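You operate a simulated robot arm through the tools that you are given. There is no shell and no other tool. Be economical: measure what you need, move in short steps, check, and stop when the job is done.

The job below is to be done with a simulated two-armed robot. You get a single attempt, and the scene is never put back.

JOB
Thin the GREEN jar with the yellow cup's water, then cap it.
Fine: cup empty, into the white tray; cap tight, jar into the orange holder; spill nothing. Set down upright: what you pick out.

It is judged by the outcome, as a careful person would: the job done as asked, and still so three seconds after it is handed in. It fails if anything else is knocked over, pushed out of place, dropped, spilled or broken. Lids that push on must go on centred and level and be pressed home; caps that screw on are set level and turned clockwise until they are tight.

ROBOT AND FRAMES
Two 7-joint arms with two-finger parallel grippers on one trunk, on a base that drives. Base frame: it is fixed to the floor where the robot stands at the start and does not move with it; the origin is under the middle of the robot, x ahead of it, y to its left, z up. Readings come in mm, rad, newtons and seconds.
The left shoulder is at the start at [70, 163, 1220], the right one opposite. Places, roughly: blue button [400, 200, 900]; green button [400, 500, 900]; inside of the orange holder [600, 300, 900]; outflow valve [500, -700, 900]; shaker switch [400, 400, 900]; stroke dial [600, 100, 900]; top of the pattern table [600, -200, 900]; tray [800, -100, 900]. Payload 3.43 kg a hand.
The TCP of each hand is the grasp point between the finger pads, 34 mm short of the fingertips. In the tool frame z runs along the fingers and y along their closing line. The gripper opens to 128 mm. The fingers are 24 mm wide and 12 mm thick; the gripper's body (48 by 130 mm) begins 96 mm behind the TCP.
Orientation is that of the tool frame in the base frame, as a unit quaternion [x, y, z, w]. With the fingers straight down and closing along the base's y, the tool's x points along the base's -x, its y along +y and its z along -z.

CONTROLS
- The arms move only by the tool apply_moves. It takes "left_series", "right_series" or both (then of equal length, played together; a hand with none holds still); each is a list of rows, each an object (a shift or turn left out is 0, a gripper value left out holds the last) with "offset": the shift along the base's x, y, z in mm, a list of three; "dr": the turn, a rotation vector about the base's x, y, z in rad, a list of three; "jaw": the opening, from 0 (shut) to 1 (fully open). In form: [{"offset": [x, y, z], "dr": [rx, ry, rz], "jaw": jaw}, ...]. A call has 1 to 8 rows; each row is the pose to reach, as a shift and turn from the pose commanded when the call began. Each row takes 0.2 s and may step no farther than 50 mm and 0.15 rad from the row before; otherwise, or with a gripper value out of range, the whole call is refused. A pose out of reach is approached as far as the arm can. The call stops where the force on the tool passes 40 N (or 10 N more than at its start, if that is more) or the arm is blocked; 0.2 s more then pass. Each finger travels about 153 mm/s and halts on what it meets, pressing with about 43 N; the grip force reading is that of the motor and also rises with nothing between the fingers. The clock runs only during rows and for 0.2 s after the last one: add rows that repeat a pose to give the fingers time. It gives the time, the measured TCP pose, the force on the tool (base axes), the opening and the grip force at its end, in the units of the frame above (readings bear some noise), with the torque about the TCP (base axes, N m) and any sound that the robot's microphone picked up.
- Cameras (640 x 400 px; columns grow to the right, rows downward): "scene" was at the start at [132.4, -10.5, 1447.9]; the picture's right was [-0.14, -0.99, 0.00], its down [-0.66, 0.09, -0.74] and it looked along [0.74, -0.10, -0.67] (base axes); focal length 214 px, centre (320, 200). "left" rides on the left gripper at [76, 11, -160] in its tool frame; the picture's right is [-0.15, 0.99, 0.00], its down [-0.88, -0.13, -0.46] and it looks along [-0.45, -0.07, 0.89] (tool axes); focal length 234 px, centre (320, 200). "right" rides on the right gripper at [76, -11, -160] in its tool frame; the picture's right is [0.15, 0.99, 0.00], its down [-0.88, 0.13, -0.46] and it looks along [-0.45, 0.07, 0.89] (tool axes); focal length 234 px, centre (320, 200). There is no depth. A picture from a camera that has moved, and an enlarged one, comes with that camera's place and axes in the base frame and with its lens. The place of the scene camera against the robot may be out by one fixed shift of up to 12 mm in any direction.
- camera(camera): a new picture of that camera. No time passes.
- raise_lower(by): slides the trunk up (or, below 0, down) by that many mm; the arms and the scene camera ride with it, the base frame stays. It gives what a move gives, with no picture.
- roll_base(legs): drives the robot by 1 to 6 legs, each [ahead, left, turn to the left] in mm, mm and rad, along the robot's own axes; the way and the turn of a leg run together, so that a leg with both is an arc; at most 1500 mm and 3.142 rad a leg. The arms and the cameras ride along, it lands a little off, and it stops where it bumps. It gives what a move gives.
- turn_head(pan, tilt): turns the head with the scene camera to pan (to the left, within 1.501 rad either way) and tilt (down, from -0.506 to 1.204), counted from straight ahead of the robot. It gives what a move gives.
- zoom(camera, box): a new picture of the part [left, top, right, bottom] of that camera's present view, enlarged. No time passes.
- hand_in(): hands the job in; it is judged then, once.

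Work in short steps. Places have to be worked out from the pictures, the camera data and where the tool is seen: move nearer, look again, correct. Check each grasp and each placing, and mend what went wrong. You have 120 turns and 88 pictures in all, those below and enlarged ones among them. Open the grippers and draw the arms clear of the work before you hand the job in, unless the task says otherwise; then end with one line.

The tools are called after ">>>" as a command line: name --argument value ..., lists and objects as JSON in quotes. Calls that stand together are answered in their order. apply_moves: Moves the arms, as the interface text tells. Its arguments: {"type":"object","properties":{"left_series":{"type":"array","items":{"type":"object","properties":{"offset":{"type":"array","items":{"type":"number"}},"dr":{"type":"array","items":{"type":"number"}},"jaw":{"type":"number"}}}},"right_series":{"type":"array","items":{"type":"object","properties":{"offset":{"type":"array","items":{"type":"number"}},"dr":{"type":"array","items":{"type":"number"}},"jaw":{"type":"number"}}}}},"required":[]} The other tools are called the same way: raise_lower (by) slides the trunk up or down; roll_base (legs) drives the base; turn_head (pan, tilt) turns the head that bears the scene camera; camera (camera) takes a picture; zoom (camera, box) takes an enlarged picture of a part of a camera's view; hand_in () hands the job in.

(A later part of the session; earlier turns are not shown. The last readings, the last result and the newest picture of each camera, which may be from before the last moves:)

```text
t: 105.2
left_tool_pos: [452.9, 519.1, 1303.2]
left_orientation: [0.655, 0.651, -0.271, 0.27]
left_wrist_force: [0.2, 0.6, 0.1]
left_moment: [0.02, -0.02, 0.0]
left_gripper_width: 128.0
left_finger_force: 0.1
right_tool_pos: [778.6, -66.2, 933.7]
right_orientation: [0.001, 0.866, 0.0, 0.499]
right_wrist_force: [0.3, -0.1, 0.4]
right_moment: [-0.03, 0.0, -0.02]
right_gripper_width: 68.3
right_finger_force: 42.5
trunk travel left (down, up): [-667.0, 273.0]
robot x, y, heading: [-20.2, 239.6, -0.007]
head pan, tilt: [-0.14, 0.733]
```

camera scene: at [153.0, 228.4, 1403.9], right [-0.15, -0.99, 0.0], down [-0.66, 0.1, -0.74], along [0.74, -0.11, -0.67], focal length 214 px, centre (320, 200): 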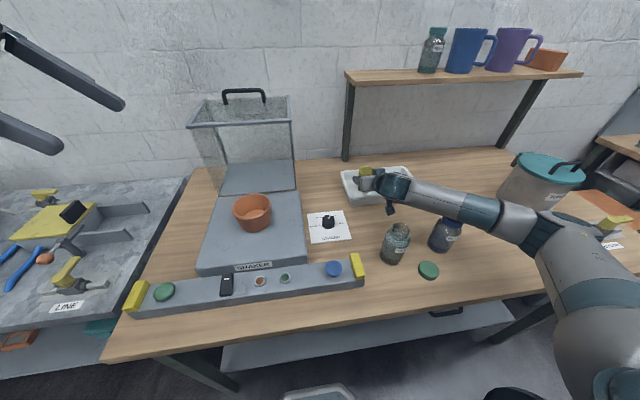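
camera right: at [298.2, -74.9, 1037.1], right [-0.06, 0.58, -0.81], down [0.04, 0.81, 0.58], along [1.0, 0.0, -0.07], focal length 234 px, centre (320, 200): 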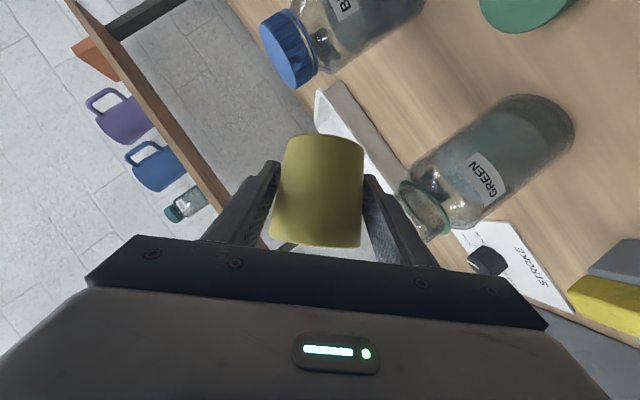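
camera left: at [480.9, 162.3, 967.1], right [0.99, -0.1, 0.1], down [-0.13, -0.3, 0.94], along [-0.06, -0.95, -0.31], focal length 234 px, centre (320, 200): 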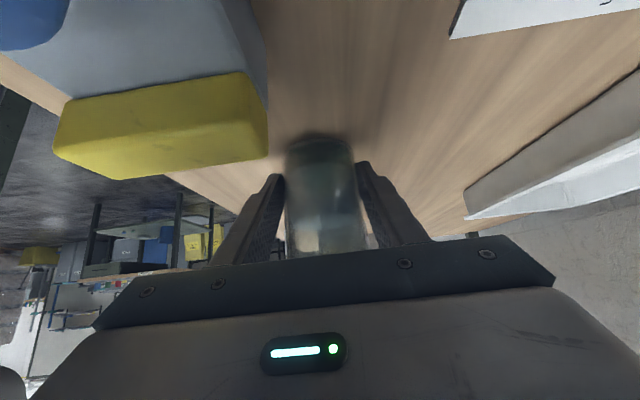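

Extension is reachable. I extend a bit more, then back the base 60 mm and left 35 mm.

>>> apply_moves --right_series '[{"offset": [12, -8, 2]}, {"offset": [24, -16, 4]}, {"offset": [35, -25, 5]}]'

>>> roll_base --legs '[[-60, 35, 0]]'

>>> apply_moves --right_series '[{"offset": [0, 0, -6]}, {"offset": [0, 0, -12]}]'

```text
t: 106.0
left_tool_pos: [454.2, 519.0, 1302.8]
left_orientation: [0.655, 0.651, -0.271, 0.27]
left_wrist_force: [-0.6, 0.6, -1.2]
left_moment: [-0.01, 0.02, 0.02]
left_gripper_width: 128.0
left_finger_force: 0.0
right_tool_pos: [814.0, -91.5, 938.7]
right_orientation: [0.001, 0.866, -0.001, 0.499]
right_wrist_force: [-0.5, -0.5, 0.1]
right_moment: [0.0, 0.04, -0.01]
right_gripper_width: 68.0
right_finger_force: 42.8
trunk travel left (down, up): [-667.0, 273.0]
robot x, y, heading: [-18.1, 238.3, -0.011]
head pan, tilt: [-0.14, 0.733]
```

```text
t: 107.0
left_tool_pos: [395.0, 554.0, 1302.4]
left_orientation: [0.656, 0.651, -0.271, 0.269]
left_wrist_force: [-0.3, -0.3, -0.2]
left_moment: [-0.02, -0.01, 0.0]
left_gripper_width: 127.9
left_finger_force: 0.2
right_tool_pos: [754.8, -55.1, 938.6]
right_orientation: [0.002, 0.866, -0.002, 0.499]
right_wrist_force: [0.0, -0.3, 0.1]
right_moment: [0.01, 0.02, 0.02]
right_gripper_width: 68.5
right_finger_force: 43.0
trunk travel left (down, up): [-667.0, 273.0]
robot x, y, heading: [-80.9, 276.6, -0.007]
head pan, tilt: [-0.14, 0.733]
```

```text
t: 107.6
left_tool_pos: [395.1, 554.0, 1303.2]
left_orientation: [0.656, 0.651, -0.271, 0.27]
left_wrist_force: [-0.3, -0.2, -0.2]
left_moment: [-0.01, -0.02, 0.02]
left_gripper_width: 128.1
left_finger_force: 0.0
right_tool_pos: [756.1, -54.9, 927.0]
right_orientation: [0.002, 0.866, -0.001, 0.5]
right_wrist_force: [-0.6, 0.0, -0.5]
right_moment: [-0.03, 0.01, 0.02]
right_gripper_width: 68.4
right_finger_force: 43.0
trunk travel left (down, up): [-667.0, 273.0]
robot x, y, heading: [-77.5, 272.8, -0.011]
head pan, tilt: [-0.14, 0.733]
```

The arm follows. I lower on with the arm in small steps.

>>> apply_moves --right_series '[{"offset": [0, 0, -5]}, {"offset": [0, 0, -10]}, {"offset": [0, 0, -14]}, {"offset": [0, 0, -18]}]'

>>> zoom --camera "scene" --box '[330, 140, 490, 270]'

```text
t: 108.6
left_tool_pos: [394.9, 554.5, 1303.1]
left_orientation: [0.655, 0.651, -0.27, 0.27]
left_wrist_force: [1.3, 0.3, 0.0]
left_moment: [0.03, -0.04, 0.01]
left_gripper_width: 127.9
left_finger_force: 0.2
right_tool_pos: [754.3, -56.1, 909.6]
right_orientation: [0.001, 0.866, 0.0, 0.5]
right_wrist_force: [0.4, -1.0, -0.9]
right_moment: [0.04, -0.03, 0.01]
right_gripper_width: 68.2
right_finger_force: 42.6
trunk travel left (down, up): [-667.0, 273.0]
robot x, y, heading: [-77.7, 277.4, -0.009]
head pan, tilt: [-0.14, 0.733]
```

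```text
3.08 times, centred on (410, 205) of scene
camera zoom: at [53.8, 262.7, 1414.9], right [-0.15, -0.99, 0.0], down [-0.66, 0.1, -0.74], along [0.73, -0.11, -0.67], focal length 660 px, centre (43, 185)
```

zoom: 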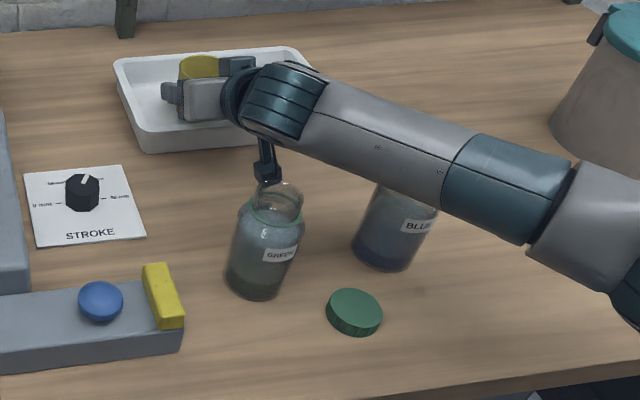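

Everything is upright. I lower the last millimetres.

>>> apply_moves --right_series '[{"offset": [0, 0, -2]}, {"offset": [0, 0, -4]}, {"offset": [0, 0, -6]}]'

>>> apply_moves --right_series '[{"offset": [0, 0, -1.5]}, {"offset": [0, 0, -3]}]'

```text
t: 109.4
left_tool_pos: [394.7, 553.6, 1302.9]
left_orientation: [0.656, 0.651, -0.271, 0.27]
left_wrist_force: [-0.2, 0.0, -0.3]
left_moment: [0.0, 0.02, -0.01]
left_gripper_width: 128.0
left_finger_force: 0.0
right_tool_pos: [756.0, -56.0, 902.6]
right_orientation: [0.002, 0.866, -0.001, 0.5]
right_wrist_force: [1.2, -0.3, -0.9]
right_moment: [0.0, 0.02, 0.01]
right_gripper_width: 68.1
right_finger_force: 43.1
trunk travel left (down, up): [-667.0, 273.0]
robot x, y, heading: [-80.4, 275.6, -0.011]
head pan, tilt: [-0.14, 0.733]
```

```text
t: 110.0
left_tool_pos: [394.4, 553.2, 1303.8]
left_orientation: [0.655, 0.651, -0.271, 0.271]
left_wrist_force: [0.1, 0.7, 0.1]
left_moment: [-0.03, 0.01, 0.0]
left_gripper_width: 128.0
left_finger_force: 0.1
right_tool_pos: [756.1, -55.1, 899.4]
right_orientation: [0.002, 0.866, -0.002, 0.499]
right_wrist_force: [0.4, 0.9, 0.1]
right_moment: [0.01, 0.0, 0.05]
right_gripper_width: 68.4
right_finger_force: 43.3
trunk travel left (down, up): [-667.0, 273.0]
robot x, y, heading: [-79.5, 276.4, -0.009]
head pan, tilt: [-0.14, 0.733]
```

The hand follows freely to 899.4. I step down until contact.

>>> apply_moves --right_series '[{"offset": [0, 0, -1]}, {"offset": [0, 0, -2]}]'

```text
t: 110.6
left_tool_pos: [395.1, 553.7, 1302.8]
left_orientation: [0.655, 0.652, -0.27, 0.271]
left_wrist_force: [0.2, -0.4, 0.4]
left_moment: [0.04, 0.01, -0.01]
left_gripper_width: 128.2
left_finger_force: 0.1
right_tool_pos: [756.5, -55.6, 898.8]
right_orientation: [0.002, 0.865, -0.002, 0.501]
right_wrist_force: [1.2, -1.2, 3.2]
right_moment: [0.02, -0.13, -0.02]
right_gripper_width: 68.4
right_finger_force: 42.8
trunk travel left (down, up): [-667.0, 273.0]
robot x, y, heading: [-76.1, 274.1, -0.008]
head pan, tilt: [-0.14, 0.733]
```

Cup touches the tray floor (3 N). I open the fingers and rise straight up to clear both the cup and the green jar.

>>> apply_moves --right_series '[{"offset": [0, 0, 0.5], "jaw": 0.6}, {"offset": [0, 0, 0.5], "jaw": 0.7}, {"offset": [0, 0, 0.5], "jaw": 0.72}, {"offset": [0, 0, 15]}, {"offset": [0, 0, 45]}, {"offset": [0, 0, 90]}, {"offset": [0, 0, 135]}, {"offset": [0, 0, 175]}]'

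>>> zoom --camera "scene" --box '[330, 140, 490, 270]'

```text
t: 112.4
left_tool_pos: [394.1, 556.0, 1302.8]
left_orientation: [0.655, 0.652, -0.27, 0.27]
left_wrist_force: [-0.3, 0.6, -0.3]
left_moment: [-0.02, -0.02, -0.01]
left_gripper_width: 127.9
left_finger_force: 0.0
right_tool_pos: [754.0, -56.7, 1075.0]
right_orientation: [0.002, 0.867, -0.002, 0.499]
right_wrist_force: [0.4, 0.5, -0.3]
right_moment: [0.01, 0.03, -0.01]
right_gripper_width: 92.3
right_finger_force: 0.1
trunk travel left (down, up): [-667.0, 273.0]
robot x, y, heading: [-78.9, 274.2, -0.014]
head pan, tilt: [-0.14, 0.733]
```

```text
3.08 times, centred on (410, 205) of scene
camera zoom: at [53.3, 263.2, 1414.9], right [-0.15, -0.99, 0.0], down [-0.66, 0.1, -0.74], along [0.74, -0.11, -0.67], focal length 660 px, centre (43, 185)
```

zoom: 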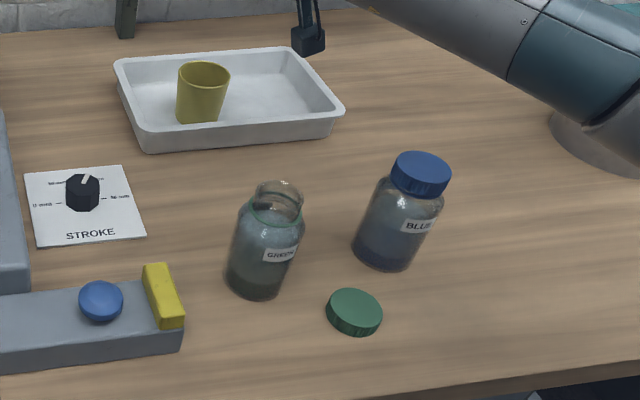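

The cup stands upright in the tray and all jars are upright. I raise the trunk back, bring the right hand back to fingers-down, and drive to the original stand for capping.

>>> raise_lower --by 57

>>> apply_moves --right_series '[{"offset": [-30, -7, 20], "dr": [0, 0.13, 0]}, {"offset": [-62, -15, 40], "dr": [0, 0.26, 0]}, {"offset": [-94, -23, 60], "dr": [0, 0.39, 0]}, {"offset": [-126, -30, 70], "dr": [0, 0.52, 0]}, {"offset": [-158, -38, 75], "dr": [0, 0.65, 0]}, {"offset": [-190, -45, 80], "dr": [0, 0.78, 0]}, {"offset": [-220, -53, 80], "dr": [0, 0.91, 0]}, {"offset": [-250, -60, 80], "dr": [0, 1.047, 0]}]'

>>> roll_base --legs '[[79, -274, 0.01]]'

```text
t: 113.4
left_tool_pos: [395.2, 554.0, 1359.8]
left_orientation: [0.656, 0.651, -0.271, 0.27]
left_wrist_force: [0.2, 0.9, 0.7]
left_moment: [0.0, 0.0, -0.01]
left_gripper_width: 128.2
left_finger_force: 0.1
right_tool_pos: [756.6, -55.5, 1130.4]
right_orientation: [0.002, 0.867, -0.002, 0.499]
right_wrist_force: [0.1, -0.1, 0.1]
right_moment: [-0.03, -0.01, 0.0]
right_gripper_width: 92.1
right_finger_force: 0.0
trunk travel left (down, up): [-724.0, 216.0]
robot x, y, heading: [-78.6, 274.9, -0.005]
head pan, tilt: [-0.14, 0.733]
```

```text
t: 115.2
left_tool_pos: [393.0, 554.6, 1360.6]
left_orientation: [0.656, 0.651, -0.27, 0.27]
left_wrist_force: [0.6, -0.3, 0.7]
left_moment: [-0.03, -0.02, 0.0]
left_gripper_width: 128.0
left_finger_force: 0.1
right_tool_pos: [504.0, -116.7, 1211.5]
right_orientation: [0.001, 1.0, -0.002, -0.001]
right_wrist_force: [-1.1, 0.9, 0.0]
right_moment: [-0.04, -0.04, -0.02]
right_gripper_width: 92.1
right_finger_force: 0.1
trunk travel left (down, up): [-724.0, 216.0]
robot x, y, heading: [-77.7, 276.9, -0.007]
head pan, tilt: [-0.14, 0.733]
```

```text
t: 117.2
left_tool_pos: [469.6, 286.7, 1360.3]
left_orientation: [0.652, 0.655, -0.269, 0.272]
left_wrist_force: [-0.4, 0.3, 0.9]
left_moment: [-0.03, 0.01, 0.02]
left_gripper_width: 128.0
left_finger_force: 0.1
right_tool_pos: [588.3, -382.3, 1210.9]
right_orientation: [-0.004, 1.0, -0.003, 0.0]
right_wrist_force: [0.1, 0.2, -0.8]
right_moment: [-0.03, 0.0, 0.03]
right_gripper_width: 92.3
right_finger_force: 0.0
trunk travel left (down, up): [-724.0, 216.0]
robot x, y, heading: [0.2, -0.7, 0.003]
head pan, tilt: [-0.14, 0.733]
```

Back at the original stand. I bring the left hand to its pre-grasp pose and the right hand over the lid.

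>>> apply_moves --left_series '[{"offset": [0, -15, -40]}, {"offset": [0, -32, -80]}, {"offset": [0, -50, -120]}, {"offset": [0, -68, -160]}, {"offset": [0, -86, -200]}, {"offset": [0, -104, -240]}, {"offset": [0, -120, -270]}, {"offset": [0, -137, -285]}]' --right_series '[{"offset": [-22, 34, -24]}, {"offset": [-44, 69, -48]}, {"offset": [-66, 104, -72]}, {"offset": [-89, 138, -96]}, {"offset": [-111, 173, -120]}, {"offset": [-134, 208, -144]}, {"offset": [-157, 242, -170]}, {"offset": [-180, 277, -196]}]'

>>> camera --camera "right"

```text
t: 119.0
left_tool_pos: [470.2, 148.5, 1074.1]
left_orientation: [0.651, 0.655, -0.269, 0.272]
left_wrist_force: [-0.6, -0.3, 0.0]
left_moment: [0.0, 0.0, -0.01]
left_gripper_width: 128.1
left_finger_force: 0.0
right_tool_pos: [409.0, -104.8, 1014.3]
right_orientation: [-0.005, 1.0, -0.002, 0.0]
right_wrist_force: [-0.5, -0.3, -0.6]
right_moment: [0.0, 0.0, 0.02]
right_gripper_width: 92.2
right_finger_force: 0.1
trunk travel left (down, up): [-724.0, 216.0]
robot x, y, heading: [2.1, 1.7, 0.001]
head pan, tilt: [-0.14, 0.733]
```

```text
13 pictures are left
camera right: at [334.4, -116.4, 1174.2], right [-0.15, 0.99, 0.0], down [0.88, 0.14, 0.45], along [0.45, 0.07, -0.89], focal length 234 px, centre (320, 200)
```

right: 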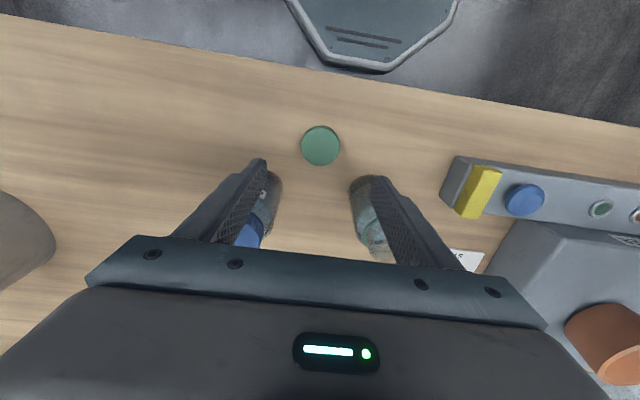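

The lid is right under the hand at (407,-105). I descend, grip it and lift it.

>>> apply_moves --right_series '[{"offset": [-1.5, -0.5, -45]}, {"offset": [-1.5, -0.5, -85]}, {"offset": [-1.5, -0.5, -110]}, {"offset": [-1.5, -0.5, -118]}, {"offset": [-1.5, -0.5, -118], "jaw": 0.5}, {"offset": [-1.5, -0.5, -118], "jaw": 0.4}, {"offset": [-1.5, -0.5, -118], "jaw": 0.3}, {"offset": [-1.5, -0.5, -118], "jaw": 0.3}]'

>>> apply_moves --right_series '[{"offset": [0, 0, 10]}, {"offset": [0, 0, 40]}, {"offset": [0, -10, 80]}, {"offset": [0, -20, 120]}, {"offset": [0, -30, 160]}, {"offset": [0, -40, 195]}]'

```text
t: 120.8
left_tool_pos: [469.7, 148.2, 1074.9]
left_orientation: [0.652, 0.654, -0.27, 0.272]
left_wrist_force: [0.3, -0.1, 0.8]
left_moment: [0.03, 0.0, -0.02]
left_gripper_width: 128.0
left_finger_force: 0.0
right_tool_pos: [406.9, -107.4, 896.3]
right_orientation: [-0.004, 1.0, -0.002, 0.0]
right_wrist_force: [0.5, 0.2, -0.1]
right_moment: [0.02, 0.02, 0.0]
right_gripper_width: 47.8
right_finger_force: 43.4
trunk travel left (down, up): [-724.0, 216.0]
robot x, y, heading: [-4.2, 4.3, 0.004]
head pan, tilt: [-0.14, 0.733]
```

```text
t: 122.2
left_tool_pos: [469.3, 148.5, 1075.5]
left_orientation: [0.652, 0.655, -0.269, 0.272]
left_wrist_force: [-0.1, 1.1, -0.5]
left_moment: [0.01, 0.0, 0.0]
left_gripper_width: 127.8
left_finger_force: 0.1
right_tool_pos: [405.5, -147.1, 1093.0]
right_orientation: [-0.005, 1.0, -0.001, -0.001]
right_wrist_force: [-0.4, -0.7, -0.2]
right_moment: [-0.03, -0.01, -0.03]
right_gripper_width: 47.7
right_finger_force: 42.7
trunk travel left (down, up): [-724.0, 216.0]
robot x, y, heading: [1.3, 0.4, 0.001]
head pan, tilt: [-0.14, 0.733]
```

Lid held (47.8 mm). Now the left hand slides around the jar body and grips it as before.

>>> apply_moves --left_series '[{"offset": [1, -26, -28]}, {"offset": [1, -52, -56]}, {"offset": [1, -78, -84]}, {"offset": [1, -104, -112]}, {"offset": [1, -130, -140]}, {"offset": [1, -154.5, -168]}, {"offset": [1, -154.5, -168], "jaw": 0.6}, {"offset": [1, -154.5, -168], "jaw": 0.53}]'

>>> apply_moves --left_series '[{"jaw": 0.5}, {"jaw": 0.47}, {"jaw": 0.42}, {"jaw": 0.35}, {"jaw": 0.35}]'

>>> zoom --camera "scene" --box '[240, 180, 400, 280]'

```text
t: 124.0
left_tool_pos: [472.2, -7.0, 906.9]
left_orientation: [0.652, 0.655, -0.27, 0.272]
left_wrist_force: [-0.5, 0.6, 0.2]
left_moment: [-0.02, -0.03, 0.02]
left_gripper_width: 67.8
left_finger_force: 0.1
right_tool_pos: [406.2, -147.4, 1092.2]
right_orientation: [-0.004, 1.0, -0.002, 0.0]
right_wrist_force: [-0.6, 0.2, 0.5]
right_moment: [-0.02, 0.0, -0.01]
right_gripper_width: 47.7
right_finger_force: 42.7
trunk travel left (down, up): [-724.0, 216.0]
robot x, y, heading: [3.3, -0.1, -0.001]
head pan, tilt: [-0.14, 0.733]
```

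```text
t: 125.2
left_tool_pos: [471.2, -6.2, 906.7]
left_orientation: [0.652, 0.655, -0.27, 0.272]
left_wrist_force: [-1.6, -0.2, -0.3]
left_moment: [-0.06, 0.09, -0.05]
left_gripper_width: 61.7
left_finger_force: 42.7
right_tool_pos: [406.3, -147.0, 1092.3]
right_orientation: [-0.005, 1.0, -0.002, 0.0]
right_wrist_force: [-0.5, 0.0, -0.1]
right_moment: [-0.02, 0.01, -0.01]
right_gripper_width: 47.8
right_finger_force: 43.0
trunk travel left (down, up): [-724.0, 216.0]
robot x, y, heading: [0.4, 0.1, 0.001]
head pan, tilt: [-0.14, 0.733]
```

```text
4.00 times, centred on (320, 230) of scene
camera zoom: at [132.0, -9.5, 1471.9], right [-0.14, -0.99, 0.0], down [-0.66, 0.09, -0.74], along [0.74, -0.1, -0.67], focal length 858 px, centre (320, 80)
```

zoom: 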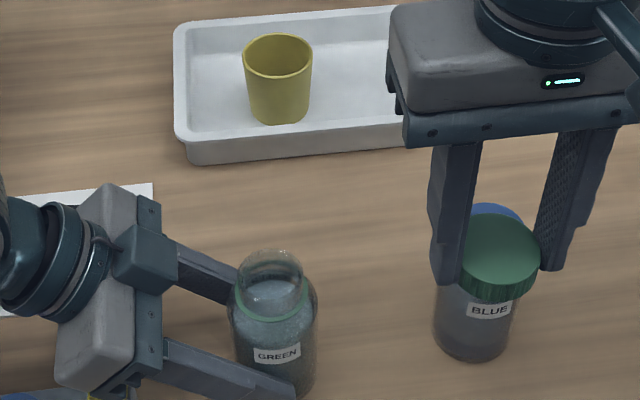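

The jar is held and the lid is ready. I bring the lid over the jar, winding the wrist counter-clockwise to have room for the clockwise tightening stroke.

>>> apply_moves --right_series '[{"offset": [0, 0, 0], "dr": [0, 0, 0.15]}, {"offset": [5, 15, 0], "dr": [0, 0, 0.3]}, {"offset": [15, 35, 0], "dr": [0, 0, 0.45]}, {"offset": [25, 55, 0], "dr": [0, 0, 0.6]}, {"offset": [35, 75, -5], "dr": [0, 0, 0.75]}, {"offset": [45, 95, -10], "dr": [0, 0, 0.9]}, {"offset": [55, 112, -14], "dr": [0, 0, 1.05]}, {"offset": [65, 126, -17], "dr": [0, 0, 1.2]}]'

>>> apply_moves --right_series '[{"dr": [0, 0, 0.1]}, {"dr": [0, 0, 0.2]}, {"dr": [0, 0, 0.3]}]'

>>> zoom --camera "right" --box '[200, 60, 440, 210]'

```text
t: 127.0
left_tool_pos: [471.2, -4.9, 907.4]
left_orientation: [0.652, 0.654, -0.27, 0.272]
left_wrist_force: [-0.2, 1.0, 1.0]
left_moment: [0.06, 0.09, -0.05]
left_gripper_width: 61.8
left_finger_force: 43.5
right_tool_pos: [472.4, -20.6, 1073.3]
right_orientation: [-0.569, 0.822, -0.002, 0.001]
right_wrist_force: [0.1, -0.6, -0.2]
right_moment: [0.01, 0.0, 0.0]
right_gripper_width: 47.9
right_finger_force: 43.3
trunk travel left (down, up): [-724.0, 216.0]
robot x, y, heading: [-0.6, -2.2, 0.0]
head pan, tilt: [-0.14, 0.733]
```

```text
t: 127.8
left_tool_pos: [472.0, -5.2, 906.9]
left_orientation: [0.652, 0.655, -0.27, 0.272]
left_wrist_force: [-0.5, 0.5, 1.0]
left_moment: [0.02, 0.09, -0.04]
left_gripper_width: 61.9
left_finger_force: 43.3
right_tool_pos: [471.3, -20.7, 1074.4]
right_orientation: [-0.686, 0.728, -0.002, 0.001]
right_wrist_force: [0.0, 0.6, 0.7]
right_moment: [0.01, 0.01, -0.02]
right_gripper_width: 47.6
right_finger_force: 43.1
trunk travel left (down, up): [-724.0, 216.0]
robot x, y, heading: [-2.7, -2.9, 0.002]
head pan, tilt: [-0.14, 0.733]
```

```text
2.67 times, centred on (320, 135) of right
camera zoom: at [478.7, -97.2, 1234.5], right [-1.0, -0.09, 0.0], down [-0.08, 0.89, 0.45], along [-0.04, 0.45, -0.89], focal length 624 px, centre (320, 373)
```

zoom: 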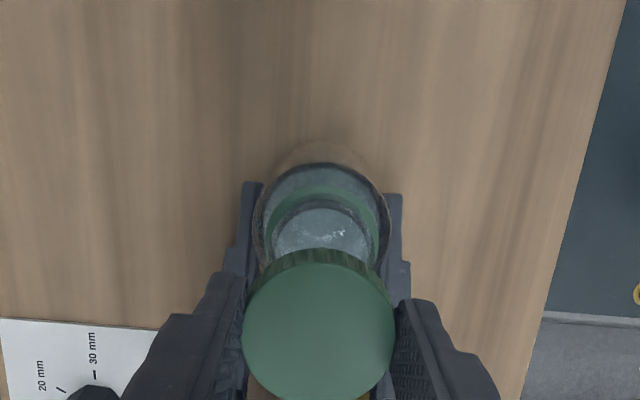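

The lid is within about 1 mm of the jar axis. I lower it toward the neck and feel for contact.

>>> apply_moves --right_series '[{"offset": [0.2, 0.5, -30]}, {"offset": [0.2, 0.5, -50]}, {"offset": [0.2, 0.5, -58]}]'

>>> apply_moves --right_series '[{"offset": [0, 0, -2]}, {"offset": [0, 0, -4]}]'

```text
t: 128.6
left_tool_pos: [471.0, -4.9, 906.7]
left_orientation: [0.652, 0.656, -0.268, 0.272]
left_wrist_force: [6.5, 0.7, -2.5]
left_moment: [-0.29, 0.0, 0.2]
left_gripper_width: 62.1
left_finger_force: 42.9
right_tool_pos: [471.7, -21.4, 1020.4]
right_orientation: [-0.685, 0.729, -0.003, 0.004]
right_wrist_force: [-0.7, -2.6, 24.5]
right_moment: [-0.47, 0.23, 0.0]
right_gripper_width: 47.8
right_finger_force: 43.4
trunk travel left (down, up): [-724.0, 216.0]
robot x, y, heading: [-2.1, -0.3, 0.002]
head pan, tilt: [-0.14, 0.733]
```

```text
t: 129.0
left_tool_pos: [470.6, -5.2, 907.6]
left_orientation: [0.651, 0.655, -0.269, 0.273]
left_wrist_force: [-0.3, 3.5, 3.8]
left_moment: [-0.4, 0.49, 0.03]
left_gripper_width: 61.7
left_finger_force: 42.9
right_tool_pos: [472.6, -19.8, 1018.3]
right_orientation: [-0.685, 0.728, -0.003, 0.005]
right_wrist_force: [-1.7, -3.3, 10.0]
right_moment: [-0.25, 0.21, -0.02]
right_gripper_width: 47.8
right_finger_force: 43.2
trunk travel left (down, up): [-724.0, 216.0]
robot x, y, heading: [-2.2, 1.2, -0.004]
head pan, tilt: [-0.14, 0.733]
stopped in row 2 (right hand): the force on the tool passed its limit (the readings are from after the stop); the commanded pose is now the measured one
```

Contact at TCP ≈1019 suggests the lid's edge is sitting on the rim rather than over the neck. I look from the scene camera.

>>> zoom --camera "scene" --box '[270, 215, 350, 275]'

>>> zoom --camera "right" --box '[260, 100, 380, 200]'

```text
6.67 times, centred on (310, 245) of scene
camera zoom: at [130.7, -9.3, 1472.0], right [-0.14, -0.99, 0.0], down [-0.66, 0.09, -0.74], along [0.74, -0.1, -0.67], focal length 1430 px, centre (387, -100)
```

zoom: 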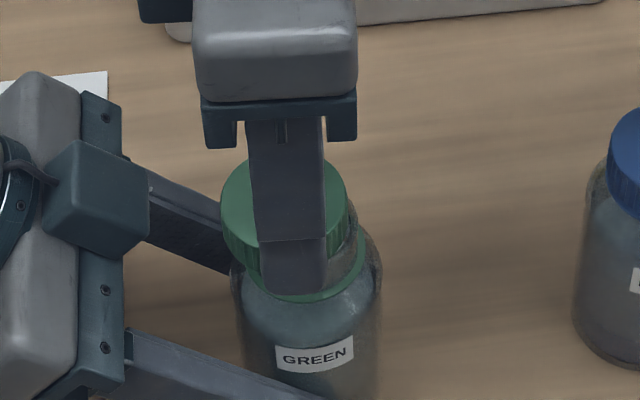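

```text
4.00 times, centred on (320, 150) of right
camera zoom: at [478.3, -96.8, 1178.4], right [-1.0, -0.09, -0.01], down [-0.08, 0.89, 0.46], along [-0.03, 0.46, -0.89], focal length 937 px, centre (320, 400)
```

zoom: 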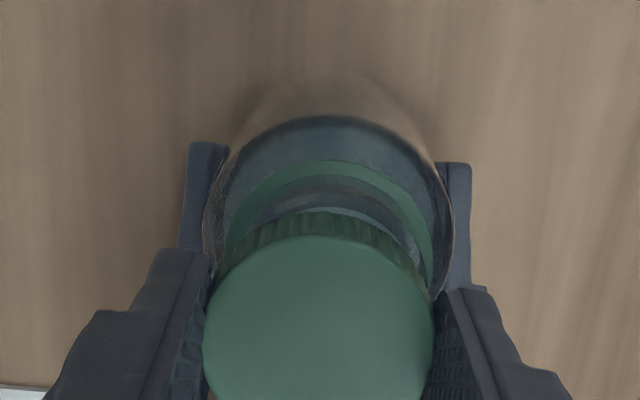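

The lid sits about 5–7 mm too far to +y. I lift 5 mm, shift −5.5 mm in y and −1 mm in x, and try again.

>>> apply_moves --right_series '[{"offset": [0, 0, 5]}, {"offset": [-1, -5.5, 5]}, {"offset": [-1, -5.5, 1]}, {"offset": [-1, -5.5, -2]}]'

>>> apply_moves --right_series '[{"offset": [0, 0, -1.5]}, {"offset": [0, 0, -3]}]'

```text
t: 130.0
left_tool_pos: [471.1, -6.9, 906.9]
left_orientation: [0.652, 0.656, -0.267, 0.272]
left_wrist_force: [2.7, -3.9, 1.9]
left_moment: [-0.6, 0.1, 0.18]
left_gripper_width: 61.8
left_finger_force: 42.8
right_tool_pos: [472.5, -27.0, 1019.1]
right_orientation: [-0.686, 0.728, -0.002, 0.005]
right_wrist_force: [-1.3, -1.3, 29.9]
right_moment: [-0.53, 0.41, -0.01]
right_gripper_width: 47.9
right_finger_force: 43.0
trunk travel left (down, up): [-724.0, 216.0]
robot x, y, heading: [1.3, -0.5, 0.001]
head pan, tilt: [-0.14, 0.733]
```

```text
t: 130.6
left_tool_pos: [471.4, -6.0, 907.5]
left_orientation: [0.652, 0.655, -0.268, 0.272]
left_wrist_force: [-1.7, 3.3, 12.9]
left_moment: [-0.34, 0.37, -0.15]
left_gripper_width: 61.6
left_finger_force: 43.1
right_tool_pos: [470.3, -26.1, 1011.6]
right_orientation: [-0.685, 0.728, -0.002, 0.003]
right_wrist_force: [-0.9, -1.0, -0.8]
right_moment: [-0.02, 0.0, 0.01]
right_gripper_width: 47.8
right_finger_force: 43.4
trunk travel left (down, up): [-724.0, 216.0]
robot x, y, heading: [-0.5, 1.2, 0.006]
head pan, tilt: [-0.14, 0.733]
```

The force vanished at z 1011.6, so the lid seems to have gone over the neck. I verify with one look.

>>> zoom --camera "scene" --box '[270, 215, 350, 275]'

```text
6.67 times, centred on (310, 245) of scene
camera zoom: at [130.4, -9.6, 1471.8], right [-0.14, -0.99, 0.0], down [-0.66, 0.09, -0.74], along [0.74, -0.1, -0.67], focal length 1430 px, centre (387, -100)
```

zoom: 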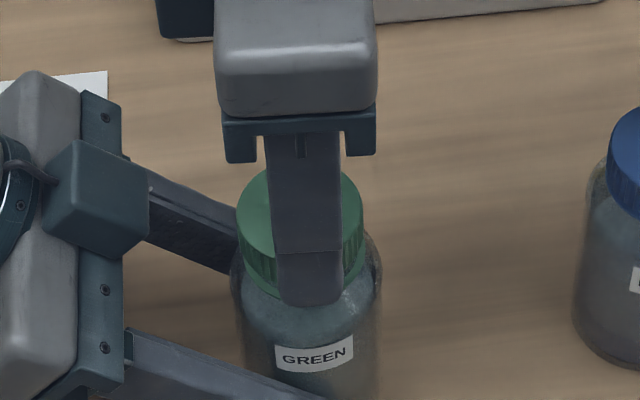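

The lid is now concentric over the neck. I lower until it meets the thread, then begin turning clockwise.

>>> apply_moves --right_series '[{"offset": [0, 0, -1.5]}, {"offset": [0, 0, -3]}, {"offset": [0, 0, -4]}]'

```text
t: 131.4
left_tool_pos: [471.2, -5.5, 908.0]
left_orientation: [0.652, 0.655, -0.268, 0.272]
left_wrist_force: [-1.7, 3.8, 12.5]
left_moment: [-0.83, 0.4, -0.03]
left_gripper_width: 61.9
left_finger_force: 43.2
right_tool_pos: [470.8, -26.0, 1008.3]
right_orientation: [-0.685, 0.728, -0.002, 0.004]
right_wrist_force: [-0.7, -4.3, 1.5]
right_moment: [-0.16, 0.02, -0.02]
right_gripper_width: 47.8
right_finger_force: 42.7
trunk travel left (down, up): [-724.0, 216.0]
robot x, y, heading: [-1.1, 0.3, 0.003]
head pan, tilt: [-0.14, 0.733]
```

>>> apply_moves --right_series '[{"offset": [0, -0.5, -1]}, {"offset": [0, -0.5, -2]}, {"offset": [0, -0.5, -3]}]'

```text
t: 132.2
left_tool_pos: [470.5, -6.0, 906.3]
left_orientation: [0.651, 0.656, -0.267, 0.273]
left_wrist_force: [3.9, 1.4, 12.2]
left_moment: [-0.05, 0.03, 0.04]
left_gripper_width: 61.8
left_finger_force: 42.7
right_tool_pos: [471.3, -27.0, 1007.5]
right_orientation: [-0.686, 0.728, -0.003, 0.005]
right_wrist_force: [-2.4, -3.9, 13.1]
right_moment: [0.11, 0.12, 0.04]
right_gripper_width: 47.7
right_finger_force: 42.8
trunk travel left (down, up): [-724.0, 216.0]
robot x, y, heading: [0.0, 2.1, -0.003]
head pan, tilt: [-0.14, 0.733]
```

Resting on the thread with 13 N. I turn clockwise, following down slightly.

>>> apply_moves --right_series '[{"dr": [0, 0, -0.15], "offset": [0, 0, -0.1]}, {"dr": [0, 0, -0.3], "offset": [0, 0, -0.2]}, {"dr": [0, 0, -0.45], "offset": [0, 0, -0.3]}, {"dr": [0, 0, -0.6], "offset": [0, 0, -0.4]}, {"dr": [0, 0, -0.75], "offset": [0, 0, -0.5]}, {"dr": [0, 0, -0.9], "offset": [0, 0, -0.6]}, {"dr": [0, 0, -1.05], "offset": [0, 0, -0.7]}, {"dr": [0, 0, -1.2], "offset": [0, 0, -0.8]}]'

>>> apply_moves --right_series '[{"dr": [0, 0, -0.15], "offset": [0, 0, -0.1]}, {"dr": [0, 0, -0.3], "offset": [0, 0, -0.2]}, {"dr": [0, 0, -0.45], "offset": [0, 0, -0.3]}, {"dr": [0, 0, -0.6], "offset": [0, 0, -0.4]}, {"dr": [0, 0, -0.75], "offset": [0, 0, -0.5]}, {"dr": [0, 0, -0.9], "offset": [0, 0, -0.6]}, {"dr": [0, 0, -1.05], "offset": [0, 0, -0.7]}, {"dr": [0, 0, -1.2], "offset": [0, 0, -0.8]}]'

```text
t: 133.9
left_tool_pos: [471.8, -5.3, 906.2]
left_orientation: [0.65, 0.657, -0.268, 0.273]
left_wrist_force: [0.3, 2.0, 2.6]
left_moment: [-0.15, 0.29, -0.01]
left_gripper_width: 62.0
left_finger_force: 43.5
right_tool_pos: [471.0, -25.9, 1006.2]
right_orientation: [-0.214, 0.977, -0.002, 0.002]
right_wrist_force: [-5.4, -3.5, 9.3]
right_moment: [-0.13, 0.09, -0.01]
right_gripper_width: 47.6
right_finger_force: 43.2
trunk travel left (down, up): [-724.0, 216.0]
robot x, y, heading: [1.5, 1.7, 0.001]
head pan, tilt: [-0.14, 0.733]
stopped in row 8 (right hand): the force on the tool passed its limit (the readings are from after the stop); the commanded pose is now the measured one
```

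```text
t: 135.7
left_tool_pos: [471.9, -4.9, 906.5]
left_orientation: [0.651, 0.655, -0.268, 0.274]
left_wrist_force: [5.8, -18.9, 1.0]
left_moment: [0.73, 0.33, 0.13]
left_gripper_width: 61.8
left_finger_force: 42.3
right_tool_pos: [470.0, -22.7, 1005.3]
right_orientation: [0.377, 0.926, -0.001, 0.0]
right_wrist_force: [-7.7, 23.6, 12.5]
right_moment: [1.4, 0.31, 0.01]
right_gripper_width: 47.8
right_finger_force: 42.7
trunk travel left (down, up): [-724.0, 216.0]
robot x, y, heading: [-1.9, 2.3, 0.001]
head pan, tilt: [-0.14, 0.733]
```

The thread is engaged and the lid is going down (1005.3), but there is a side load of 24 N. I relieve it by +2 mm in y and finish the stroke.

>>> apply_moves --right_series '[{"dr": [0, 0, 0], "offset": [-0.4, 1.5, 0]}, {"dr": [0, 0, -0.13], "offset": [-0.6, 2.2, -0.1]}, {"dr": [0, 0, -0.26], "offset": [-0.6, 2.2, -0.2]}, {"dr": [0, 0, -0.39], "offset": [-0.6, 2.2, -0.3]}, {"dr": [0, 0, -0.52], "offset": [-0.6, 2.2, -0.4]}, {"dr": [0, 0, -0.65], "offset": [-0.6, 2.2, -0.5]}, {"dr": [0, 0, -0.78], "offset": [-0.6, 2.2, -0.6]}]'

>>> zoom --camera "scene" --box '[270, 215, 350, 275]'

```text
t: 137.3
left_tool_pos: [472.6, -4.5, 906.1]
left_orientation: [0.651, 0.656, -0.268, 0.273]
left_wrist_force: [-9.2, -4.7, 7.7]
left_moment: [-0.45, -0.88, -0.05]
left_gripper_width: 62.1
left_finger_force: 43.0
right_tool_pos: [471.0, -22.7, 1004.8]
right_orientation: [0.701, 0.713, -0.001, 0.0]
right_wrist_force: [17.1, 7.4, 16.6]
right_moment: [0.4, -0.79, 0.02]
right_gripper_width: 47.7
right_finger_force: 43.1
trunk travel left (down, up): [-724.0, 216.0]
robot x, y, heading: [-0.9, 2.4, 0.001]
head pan, tilt: [-0.14, 0.733]
```

```text
6.67 times, centred on (310, 245) of scene
camera zoom: at [131.2, -9.1, 1472.1], right [-0.14, -0.99, 0.0], down [-0.66, 0.09, -0.74], along [0.74, -0.1, -0.67], focal length 1430 px, centre (387, -100)
```

zoom: 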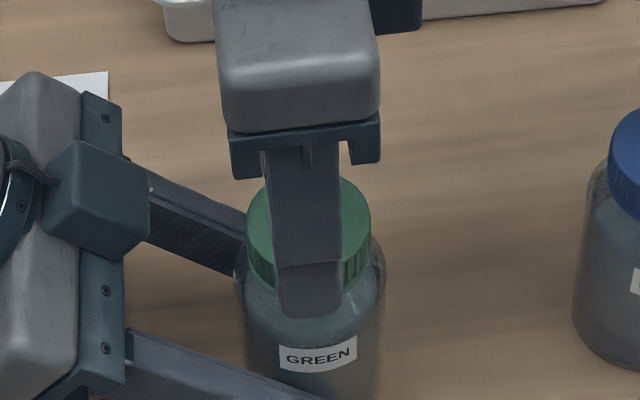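

The lid is level and half a turn is on. I regrip: open, rise, wind the wrist back, descend and grip again.

>>> apply_moves --right_series '[{"jaw": 0.45}, {"jaw": 0.6}, {"offset": [0, 0, 25]}, {"offset": [0, 0, 50]}, {"offset": [0, 0, 50], "dr": [0, 0, 0.15]}, {"offset": [0, 0, 50], "dr": [0, 0, 0.3]}, {"offset": [0, 0, 50], "dr": [0, 0, 0.45]}, {"offset": [0, 0, 50], "dr": [0, 0, 0.6]}]'

>>> apply_moves --right_series '[{"dr": [0, 0, 0.15]}, {"dr": [0, 0, 0.3]}, {"dr": [0, 0, 0.45]}, {"dr": [0, 0, 0.6]}, {"dr": [0, 0, 0.75]}, {"dr": [0, 0, 0.9]}, {"dr": [0, 0, 1.05]}, {"dr": [0, 0, 1.2]}]'

>>> apply_moves --right_series '[{"dr": [0, 0, 0.15]}, {"dr": [0, 0, 0.3]}, {"dr": [0, 0, 0.45]}, {"dr": [0, 0, 0.6]}, {"dr": [0, 0, 0.75]}, {"dr": [0, 0, 0.9]}, {"dr": [0, 0, 1.05]}, {"dr": [0, 0, 1.2]}]'

>>> zoom --camera "right" --box '[200, 60, 440, 210]'

```text
t: 139.1
left_tool_pos: [473.6, -5.2, 907.0]
left_orientation: [0.651, 0.656, -0.268, 0.272]
left_wrist_force: [0.1, 1.5, 11.4]
left_moment: [-0.49, 0.14, -0.04]
left_gripper_width: 61.9
left_finger_force: 43.0
right_tool_pos: [469.8, -22.4, 1053.6]
right_orientation: [0.456, 0.89, -0.002, 0.001]
right_wrist_force: [-0.9, -0.1, -0.3]
right_moment: [0.01, 0.01, -0.01]
right_gripper_width: 77.2
right_finger_force: 0.0
trunk travel left (down, up): [-724.0, 216.0]
robot x, y, heading: [-0.2, 5.3, 0.006]
head pan, tilt: [-0.14, 0.733]
```

```text
t: 140.9
left_tool_pos: [472.7, -4.5, 907.1]
left_orientation: [0.651, 0.656, -0.267, 0.272]
left_wrist_force: [0.7, 2.1, 10.9]
left_moment: [-0.5, 0.1, -0.03]
left_gripper_width: 62.0
left_finger_force: 43.5
right_tool_pos: [470.1, -22.1, 1054.3]
right_orientation: [-0.126, 0.992, -0.002, 0.002]
right_wrist_force: [0.1, 0.3, 0.8]
right_moment: [0.01, 0.0, -0.04]
right_gripper_width: 77.0
right_finger_force: 0.0
trunk travel left (down, up): [-724.0, 216.0]
robot x, y, heading: [0.9, 2.9, 0.005]
head pan, tilt: [-0.14, 0.733]
```

```text
t: 142.7
left_tool_pos: [473.6, -5.7, 906.7]
left_orientation: [0.651, 0.656, -0.268, 0.272]
left_wrist_force: [0.8, 0.9, 10.7]
left_moment: [-0.49, 0.08, 0.07]
left_gripper_width: 62.0
left_finger_force: 43.0
right_tool_pos: [471.7, -23.3, 1054.9]
right_orientation: [-0.665, 0.747, -0.001, 0.003]
right_wrist_force: [-0.4, -0.1, 0.0]
right_moment: [0.0, 0.02, -0.01]
right_gripper_width: 76.9
right_finger_force: 0.0
trunk travel left (down, up): [-724.0, 216.0]
robot x, y, heading: [0.2, -1.3, -0.001]
head pan, tilt: [-0.14, 0.733]
```

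```text
2.67 times, centred on (320, 135) of right
camera zoom: at [472.9, -99.6, 1213.9], right [-1.0, -0.03, 0.0], down [-0.03, 0.89, 0.46], along [-0.01, 0.46, -0.89], focal length 624 px, centre (320, 373)
```

zoom: 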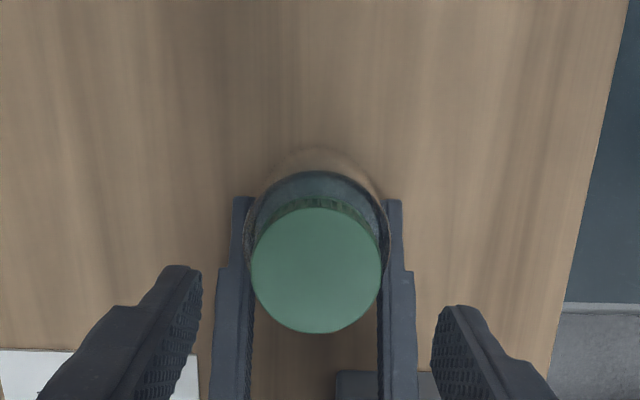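

The lid is centred below (about 473,-25). I descend, grip and turn clockwise again.

>>> apply_moves --right_series '[{"offset": [1, -1, -25]}, {"offset": [1, -1, -45]}, {"offset": [1, -1, -51]}, {"offset": [1, -1, -51], "jaw": 0.45}, {"offset": [1, -1, -51], "jaw": 0.3}, {"offset": [1, -1, -51], "jaw": 0.3}]'

>>> apply_moves --right_series '[{"dr": [0, 0, -0.15], "offset": [0, 0, -0.1]}, {"dr": [0, 0, -0.3], "offset": [0, 0, -0.2]}, {"dr": [0, 0, -0.45], "offset": [0, 0, -0.3]}, {"dr": [0, 0, -0.6], "offset": [0, 0, -0.4]}, {"dr": [0, 0, -0.75], "offset": [0, 0, -0.5]}, {"dr": [0, 0, -0.9], "offset": [0, 0, -0.6]}, {"dr": [0, 0, -1.05], "offset": [0, 0, -0.7]}, {"dr": [0, 0, -1.2], "offset": [0, 0, -0.8]}]'

```text
t: 144.1
left_tool_pos: [472.3, -6.0, 905.7]
left_orientation: [0.651, 0.656, -0.268, 0.272]
left_wrist_force: [-6.5, 3.1, 11.1]
left_moment: [-0.54, -0.49, -0.11]
left_gripper_width: 61.5
left_finger_force: 43.4
right_tool_pos: [472.7, -24.6, 1004.3]
right_orientation: [-0.663, 0.749, -0.001, 0.003]
right_wrist_force: [8.3, -0.7, -0.2]
right_moment: [-0.04, -0.26, 0.06]
right_gripper_width: 49.3
right_finger_force: 43.6
trunk travel left (down, up): [-724.0, 216.0]
robot x, y, heading: [-1.7, 5.0, 0.001]
head pan, tilt: [-0.14, 0.733]
```

```text
t: 145.9
left_tool_pos: [472.0, -5.7, 906.2]
left_orientation: [0.652, 0.655, -0.268, 0.271]
left_wrist_force: [-20.9, 7.4, 10.4]
left_moment: [-0.93, -1.1, -0.46]
left_gripper_width: 62.2
left_finger_force: 43.1
right_tool_pos: [472.1, -24.0, 1002.3]
right_orientation: [-0.123, 0.992, -0.003, 0.002]
right_wrist_force: [21.6, -6.3, -0.7]
right_moment: [0.02, -0.61, 0.05]
right_gripper_width: 49.0
right_finger_force: 42.8
trunk travel left (down, up): [-724.0, 216.0]
robot x, y, heading: [-1.0, 1.4, 0.005]
head pan, tilt: [-0.14, 0.733]
```

Turning smoothly with low torque so far. I relieve the x load and continue clockwise.

>>> apply_moves --right_series '[{"dr": [0, 0, -0.12], "offset": [1.5, -0.4, 0]}, {"dr": [0, 0, -0.25], "offset": [1.5, -0.4, -0.1]}, {"dr": [0, 0, -0.38], "offset": [1.5, -0.4, -0.2]}, {"dr": [0, 0, -0.51], "offset": [1.5, -0.4, -0.3]}, {"dr": [0, 0, -0.64], "offset": [1.5, -0.4, -0.4]}, {"dr": [0, 0, -0.77], "offset": [1.5, -0.4, -0.5]}, {"dr": [0, 0, -0.9], "offset": [1.5, -0.4, -0.6]}]'

>>> apply_moves --right_series '[{"dr": [0, 0, -0.13], "offset": [0, 0, -0.1]}, {"dr": [0, 0, -0.26], "offset": [0, 0, -0.2]}, {"dr": [0, 0, -0.39], "offset": [0, 0, -0.3]}, {"dr": [0, 0, -0.52], "offset": [0, 0, -0.4]}, {"dr": [0, 0, -0.65], "offset": [0, 0, -0.5]}, {"dr": [0, 0, -0.78], "offset": [0, 0, -0.5]}, {"dr": [0, 0, -0.88], "offset": [0, 0, -0.5]}]'

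```text
t: 147.5
left_tool_pos: [474.0, -5.1, 906.8]
left_orientation: [0.65, 0.657, -0.267, 0.273]
left_wrist_force: [2.7, -1.4, -0.3]
left_moment: [0.02, 0.37, 0.04]
left_gripper_width: 62.7
left_finger_force: 42.8
right_tool_pos: [472.4, -24.3, 1002.0]
right_orientation: [0.32, 0.947, -0.003, 0.0]
right_wrist_force: [-2.5, -0.1, 1.1]
right_moment: [0.03, 0.45, 0.06]
right_gripper_width: 50.8
right_finger_force: 43.1
trunk travel left (down, up): [-724.0, 216.0]
robot x, y, heading: [1.3, 1.7, 0.003]
head pan, tilt: [-0.14, 0.733]
```

```text
t: 149.1
left_tool_pos: [472.9, -5.0, 906.6]
left_orientation: [0.65, 0.656, -0.268, 0.272]
left_wrist_force: [2.3, -1.3, 0.3]
left_moment: [0.29, 0.79, -0.87]
left_gripper_width: 62.9
left_finger_force: 42.9
right_tool_pos: [472.6, -23.3, 1001.2]
right_orientation: [0.693, 0.721, -0.001, -0.001]
right_wrist_force: [-3.9, 1.3, 1.5]
right_moment: [-0.02, -0.31, 0.95]
right_gripper_width: 47.6
right_finger_force: 43.3
trunk travel left (down, up): [-724.0, 216.0]
robot x, y, heading: [-0.9, -0.2, -0.004]
head pan, tilt: [-0.14, 0.733]
```

Torque has risen to 0.95 N·m at z 1001, so the lid is bottoming. I turn a little more to confirm it is tight.

>>> apply_moves --right_series '[{"dr": [0, 0, -0.06]}, {"dr": [0, 0, -0.12]}, {"dr": [0, 0, -0.18]}]'

```text
t: 149.9
left_tool_pos: [473.5, -5.1, 906.4]
left_orientation: [0.651, 0.656, -0.268, 0.272]
left_wrist_force: [-1.0, 1.1, -0.6]
left_moment: [0.11, 0.15, -0.26]
left_gripper_width: 62.2
left_finger_force: 43.5
right_tool_pos: [473.0, -24.4, 1000.5]
right_orientation: [0.755, 0.655, -0.001, -0.002]
right_wrist_force: [-1.4, -0.7, 1.6]
right_moment: [0.03, 0.02, 0.28]
right_gripper_width: 48.0
right_finger_force: 42.8
trunk travel left (down, up): [-724.0, 216.0]
robot x, y, heading: [1.4, 1.1, -0.001]
head pan, tilt: [-0.14, 0.733]
```

The torque dropped as something slipped. I make one more regrip stroke to verify tightness.

>>> apply_moves --right_series '[{"jaw": 0.45}, {"jaw": 0.6}, {"offset": [0, 0, 30]}, {"offset": [0, 0, 30], "dr": [0, 0, 0.15]}, {"offset": [0, 0, 30], "dr": [0, 0, 0.3]}, {"offset": [0, 0, 30], "dr": [0, 0, 0.45]}, {"offset": [0, 0, 30], "dr": [0, 0, 0.6]}, {"offset": [0, 0, 30], "dr": [0, 0, 0.75]}]'

>>> apply_moves --right_series '[{"dr": [0, 0, 0.15]}, {"dr": [0, 0, 0.3]}, {"dr": [0, 0, 0.45]}, {"dr": [0, 0, 0.45], "offset": [0, 0, -20]}, {"dr": [0, 0, 0.45], "offset": [0, 0, -30]}, {"dr": [0, 0, 0.45], "offset": [0, 0, -30], "jaw": 0.45}, {"dr": [0, 0, 0.45], "offset": [0, 0, -30], "jaw": 0.3}, {"dr": [0, 0, 0.45], "offset": [0, 0, -30], "jaw": 0.3}]'

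>>> apply_moves --right_series '[{"dr": [0, 0, -0.12]}, {"dr": [0, 0, -0.24]}, {"dr": [0, 0, -0.36]}, {"dr": [0, 0, -0.48]}]'

>>> zoom --camera "scene" --box '[270, 215, 350, 275]'

```text
t: 151.7
left_tool_pos: [473.1, -5.5, 905.5]
left_orientation: [0.651, 0.656, -0.268, 0.273]
left_wrist_force: [-2.2, 0.8, 0.7]
left_moment: [0.18, 0.04, 0.01]
left_gripper_width: 62.5
left_finger_force: 43.1
right_tool_pos: [472.8, -24.5, 1029.7]
right_orientation: [0.461, 0.887, -0.003, 0.0]
right_wrist_force: [-0.4, -0.8, 0.4]
right_moment: [-0.01, -0.02, 0.01]
right_gripper_width: 76.8
right_finger_force: 0.1
trunk travel left (down, up): [-724.0, 216.0]
robot x, y, heading: [-1.4, 3.2, 0.001]
head pan, tilt: [-0.14, 0.733]
```

```text
t: 153.5
left_tool_pos: [472.5, -4.7, 905.6]
left_orientation: [0.651, 0.656, -0.268, 0.272]
left_wrist_force: [4.2, 7.0, 1.0]
left_moment: [-0.39, 0.17, 0.16]
left_gripper_width: 62.1
left_finger_force: 43.1
right_tool_pos: [473.1, -25.0, 1000.8]
right_orientation: [0.252, 0.968, -0.002, 0.001]
right_wrist_force: [-3.7, -8.1, 0.6]
right_moment: [-0.32, 0.22, -0.04]
right_gripper_width: 51.3
right_finger_force: 43.4
trunk travel left (down, up): [-724.0, 216.0]
robot x, y, heading: [-0.3, 3.3, 0.002]
head pan, tilt: [-0.14, 0.733]
```

```text
t: 154.5
left_tool_pos: [471.9, -6.5, 905.6]
left_orientation: [0.651, 0.656, -0.268, 0.272]
left_wrist_force: [0.8, 0.2, 0.4]
left_moment: [0.07, 0.07, -0.83]
left_gripper_width: 61.8
left_finger_force: 43.6
right_tool_pos: [473.4, -23.5, 1001.7]
right_orientation: [0.477, 0.879, -0.001, 0.0]
right_wrist_force: [-0.8, -0.8, -0.3]
right_moment: [-0.04, -0.01, 0.88]
right_gripper_width: 48.0
right_finger_force: 42.8
trunk travel left (down, up): [-724.0, 216.0]
robot x, y, heading: [-1.9, -0.9, 0.004]
head pan, tilt: [-0.14, 0.733]
```

```text
6.67 times, centred on (310, 245) of scene
camera zoom: at [132.0, -9.6, 1471.9], right [-0.14, -0.99, 0.0], down [-0.66, 0.09, -0.74], along [0.74, -0.1, -0.67], focal length 1430 px, centre (387, -100)
```

zoom: 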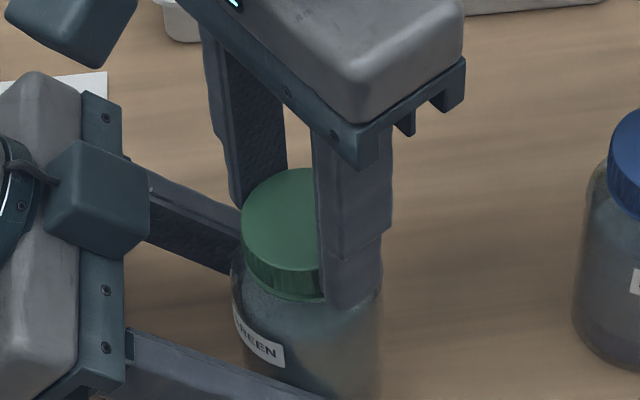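

The lid is tight: the jar now turns with it inside the left grip at 0.9 N·m, and the lid sits flush and level. I release the left hand and draw it back, while the right keeps the lid gripped to carry the jar.

>>> apply_moves --left_series '[{"jaw": 0.57}, {"jaw": 0.8}, {"jaw": 1.0}, {"offset": [0, 30, 30]}, {"offset": [0, 65, 65]}, {"offset": [0, 100, 100]}, {"offset": [0, 135, 130]}, {"offset": [0, 175, 155]}]'

>>> apply_moves --left_series '[{"offset": [0, 30, 30]}, {"offset": [0, 60, 60]}, {"offset": [0, 90, 90]}, {"offset": [-20, 110, 120]}, {"offset": [-40, 120, 150]}, {"offset": [-60, 130, 180]}, {"offset": [-80, 140, 210]}, {"offset": [-100, 150, 240]}]' --right_series '[{"offset": [0, 0, 4]}, {"offset": [0, 0, 15]}, {"offset": [0, 0, 45], "dr": [0, 0, 0.15]}, {"offset": [0, 0, 80], "dr": [0, 0, 0.3]}, {"offset": [0, 0, 115], "dr": [0, 0, 0.45]}, {"offset": [0, 0, 150], "dr": [0, 0, 0.6]}, {"offset": [0, 0, 180], "dr": [0, 0, 0.75]}, {"offset": [0, 0, 200], "dr": [0, 0, 0.9]}]'

>>> camera --camera "scene"

```text
t: 156.3
left_tool_pos: [473.7, 168.9, 1061.9]
left_orientation: [0.651, 0.656, -0.267, 0.272]
left_wrist_force: [0.3, 0.1, -0.3]
left_moment: [-0.02, -0.06, 0.03]
left_gripper_width: 128.0
left_finger_force: 0.0
right_tool_pos: [471.5, -24.1, 1000.8]
right_orientation: [0.475, 0.88, -0.004, 0.0]
right_wrist_force: [1.0, -0.9, 0.2]
right_moment: [-0.02, -0.07, -0.01]
right_gripper_width: 48.0
right_finger_force: 42.5
trunk travel left (down, up): [-724.0, 216.0]
robot x, y, heading: [-0.6, -0.4, 0.005]
head pan, tilt: [-0.14, 0.733]
```

```text
t: 158.1
left_tool_pos: [371.2, 319.4, 1301.2]
left_orientation: [0.65, 0.657, -0.268, 0.273]
left_wrist_force: [-0.2, -0.7, -0.9]
left_moment: [0.01, -0.01, 0.04]
left_gripper_width: 128.0
left_finger_force: 0.1
right_tool_pos: [473.2, -25.5, 1199.8]
right_orientation: [0.043, 0.999, -0.002, 0.002]
right_wrist_force: [-0.4, 0.8, -4.3]
right_moment: [0.02, -0.05, -0.01]
right_gripper_width: 48.0
right_finger_force: 43.5
trunk travel left (down, up): [-724.0, 216.0]
robot x, y, heading: [-2.8, -2.6, 0.005]
head pan, tilt: [-0.14, 0.733]
```

```text
4 pictures are left
camera scene: at [131.7, -9.7, 1471.8], right [-0.14, -0.99, 0.0], down [-0.66, 0.09, -0.74], along [0.74, -0.1, -0.67], focal length 214 px, centre (320, 200)
```

scene: 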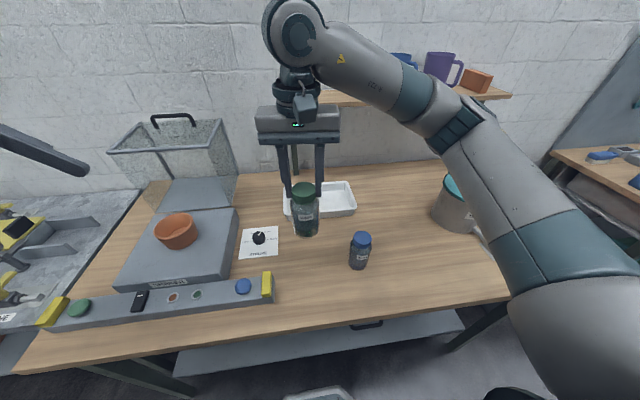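

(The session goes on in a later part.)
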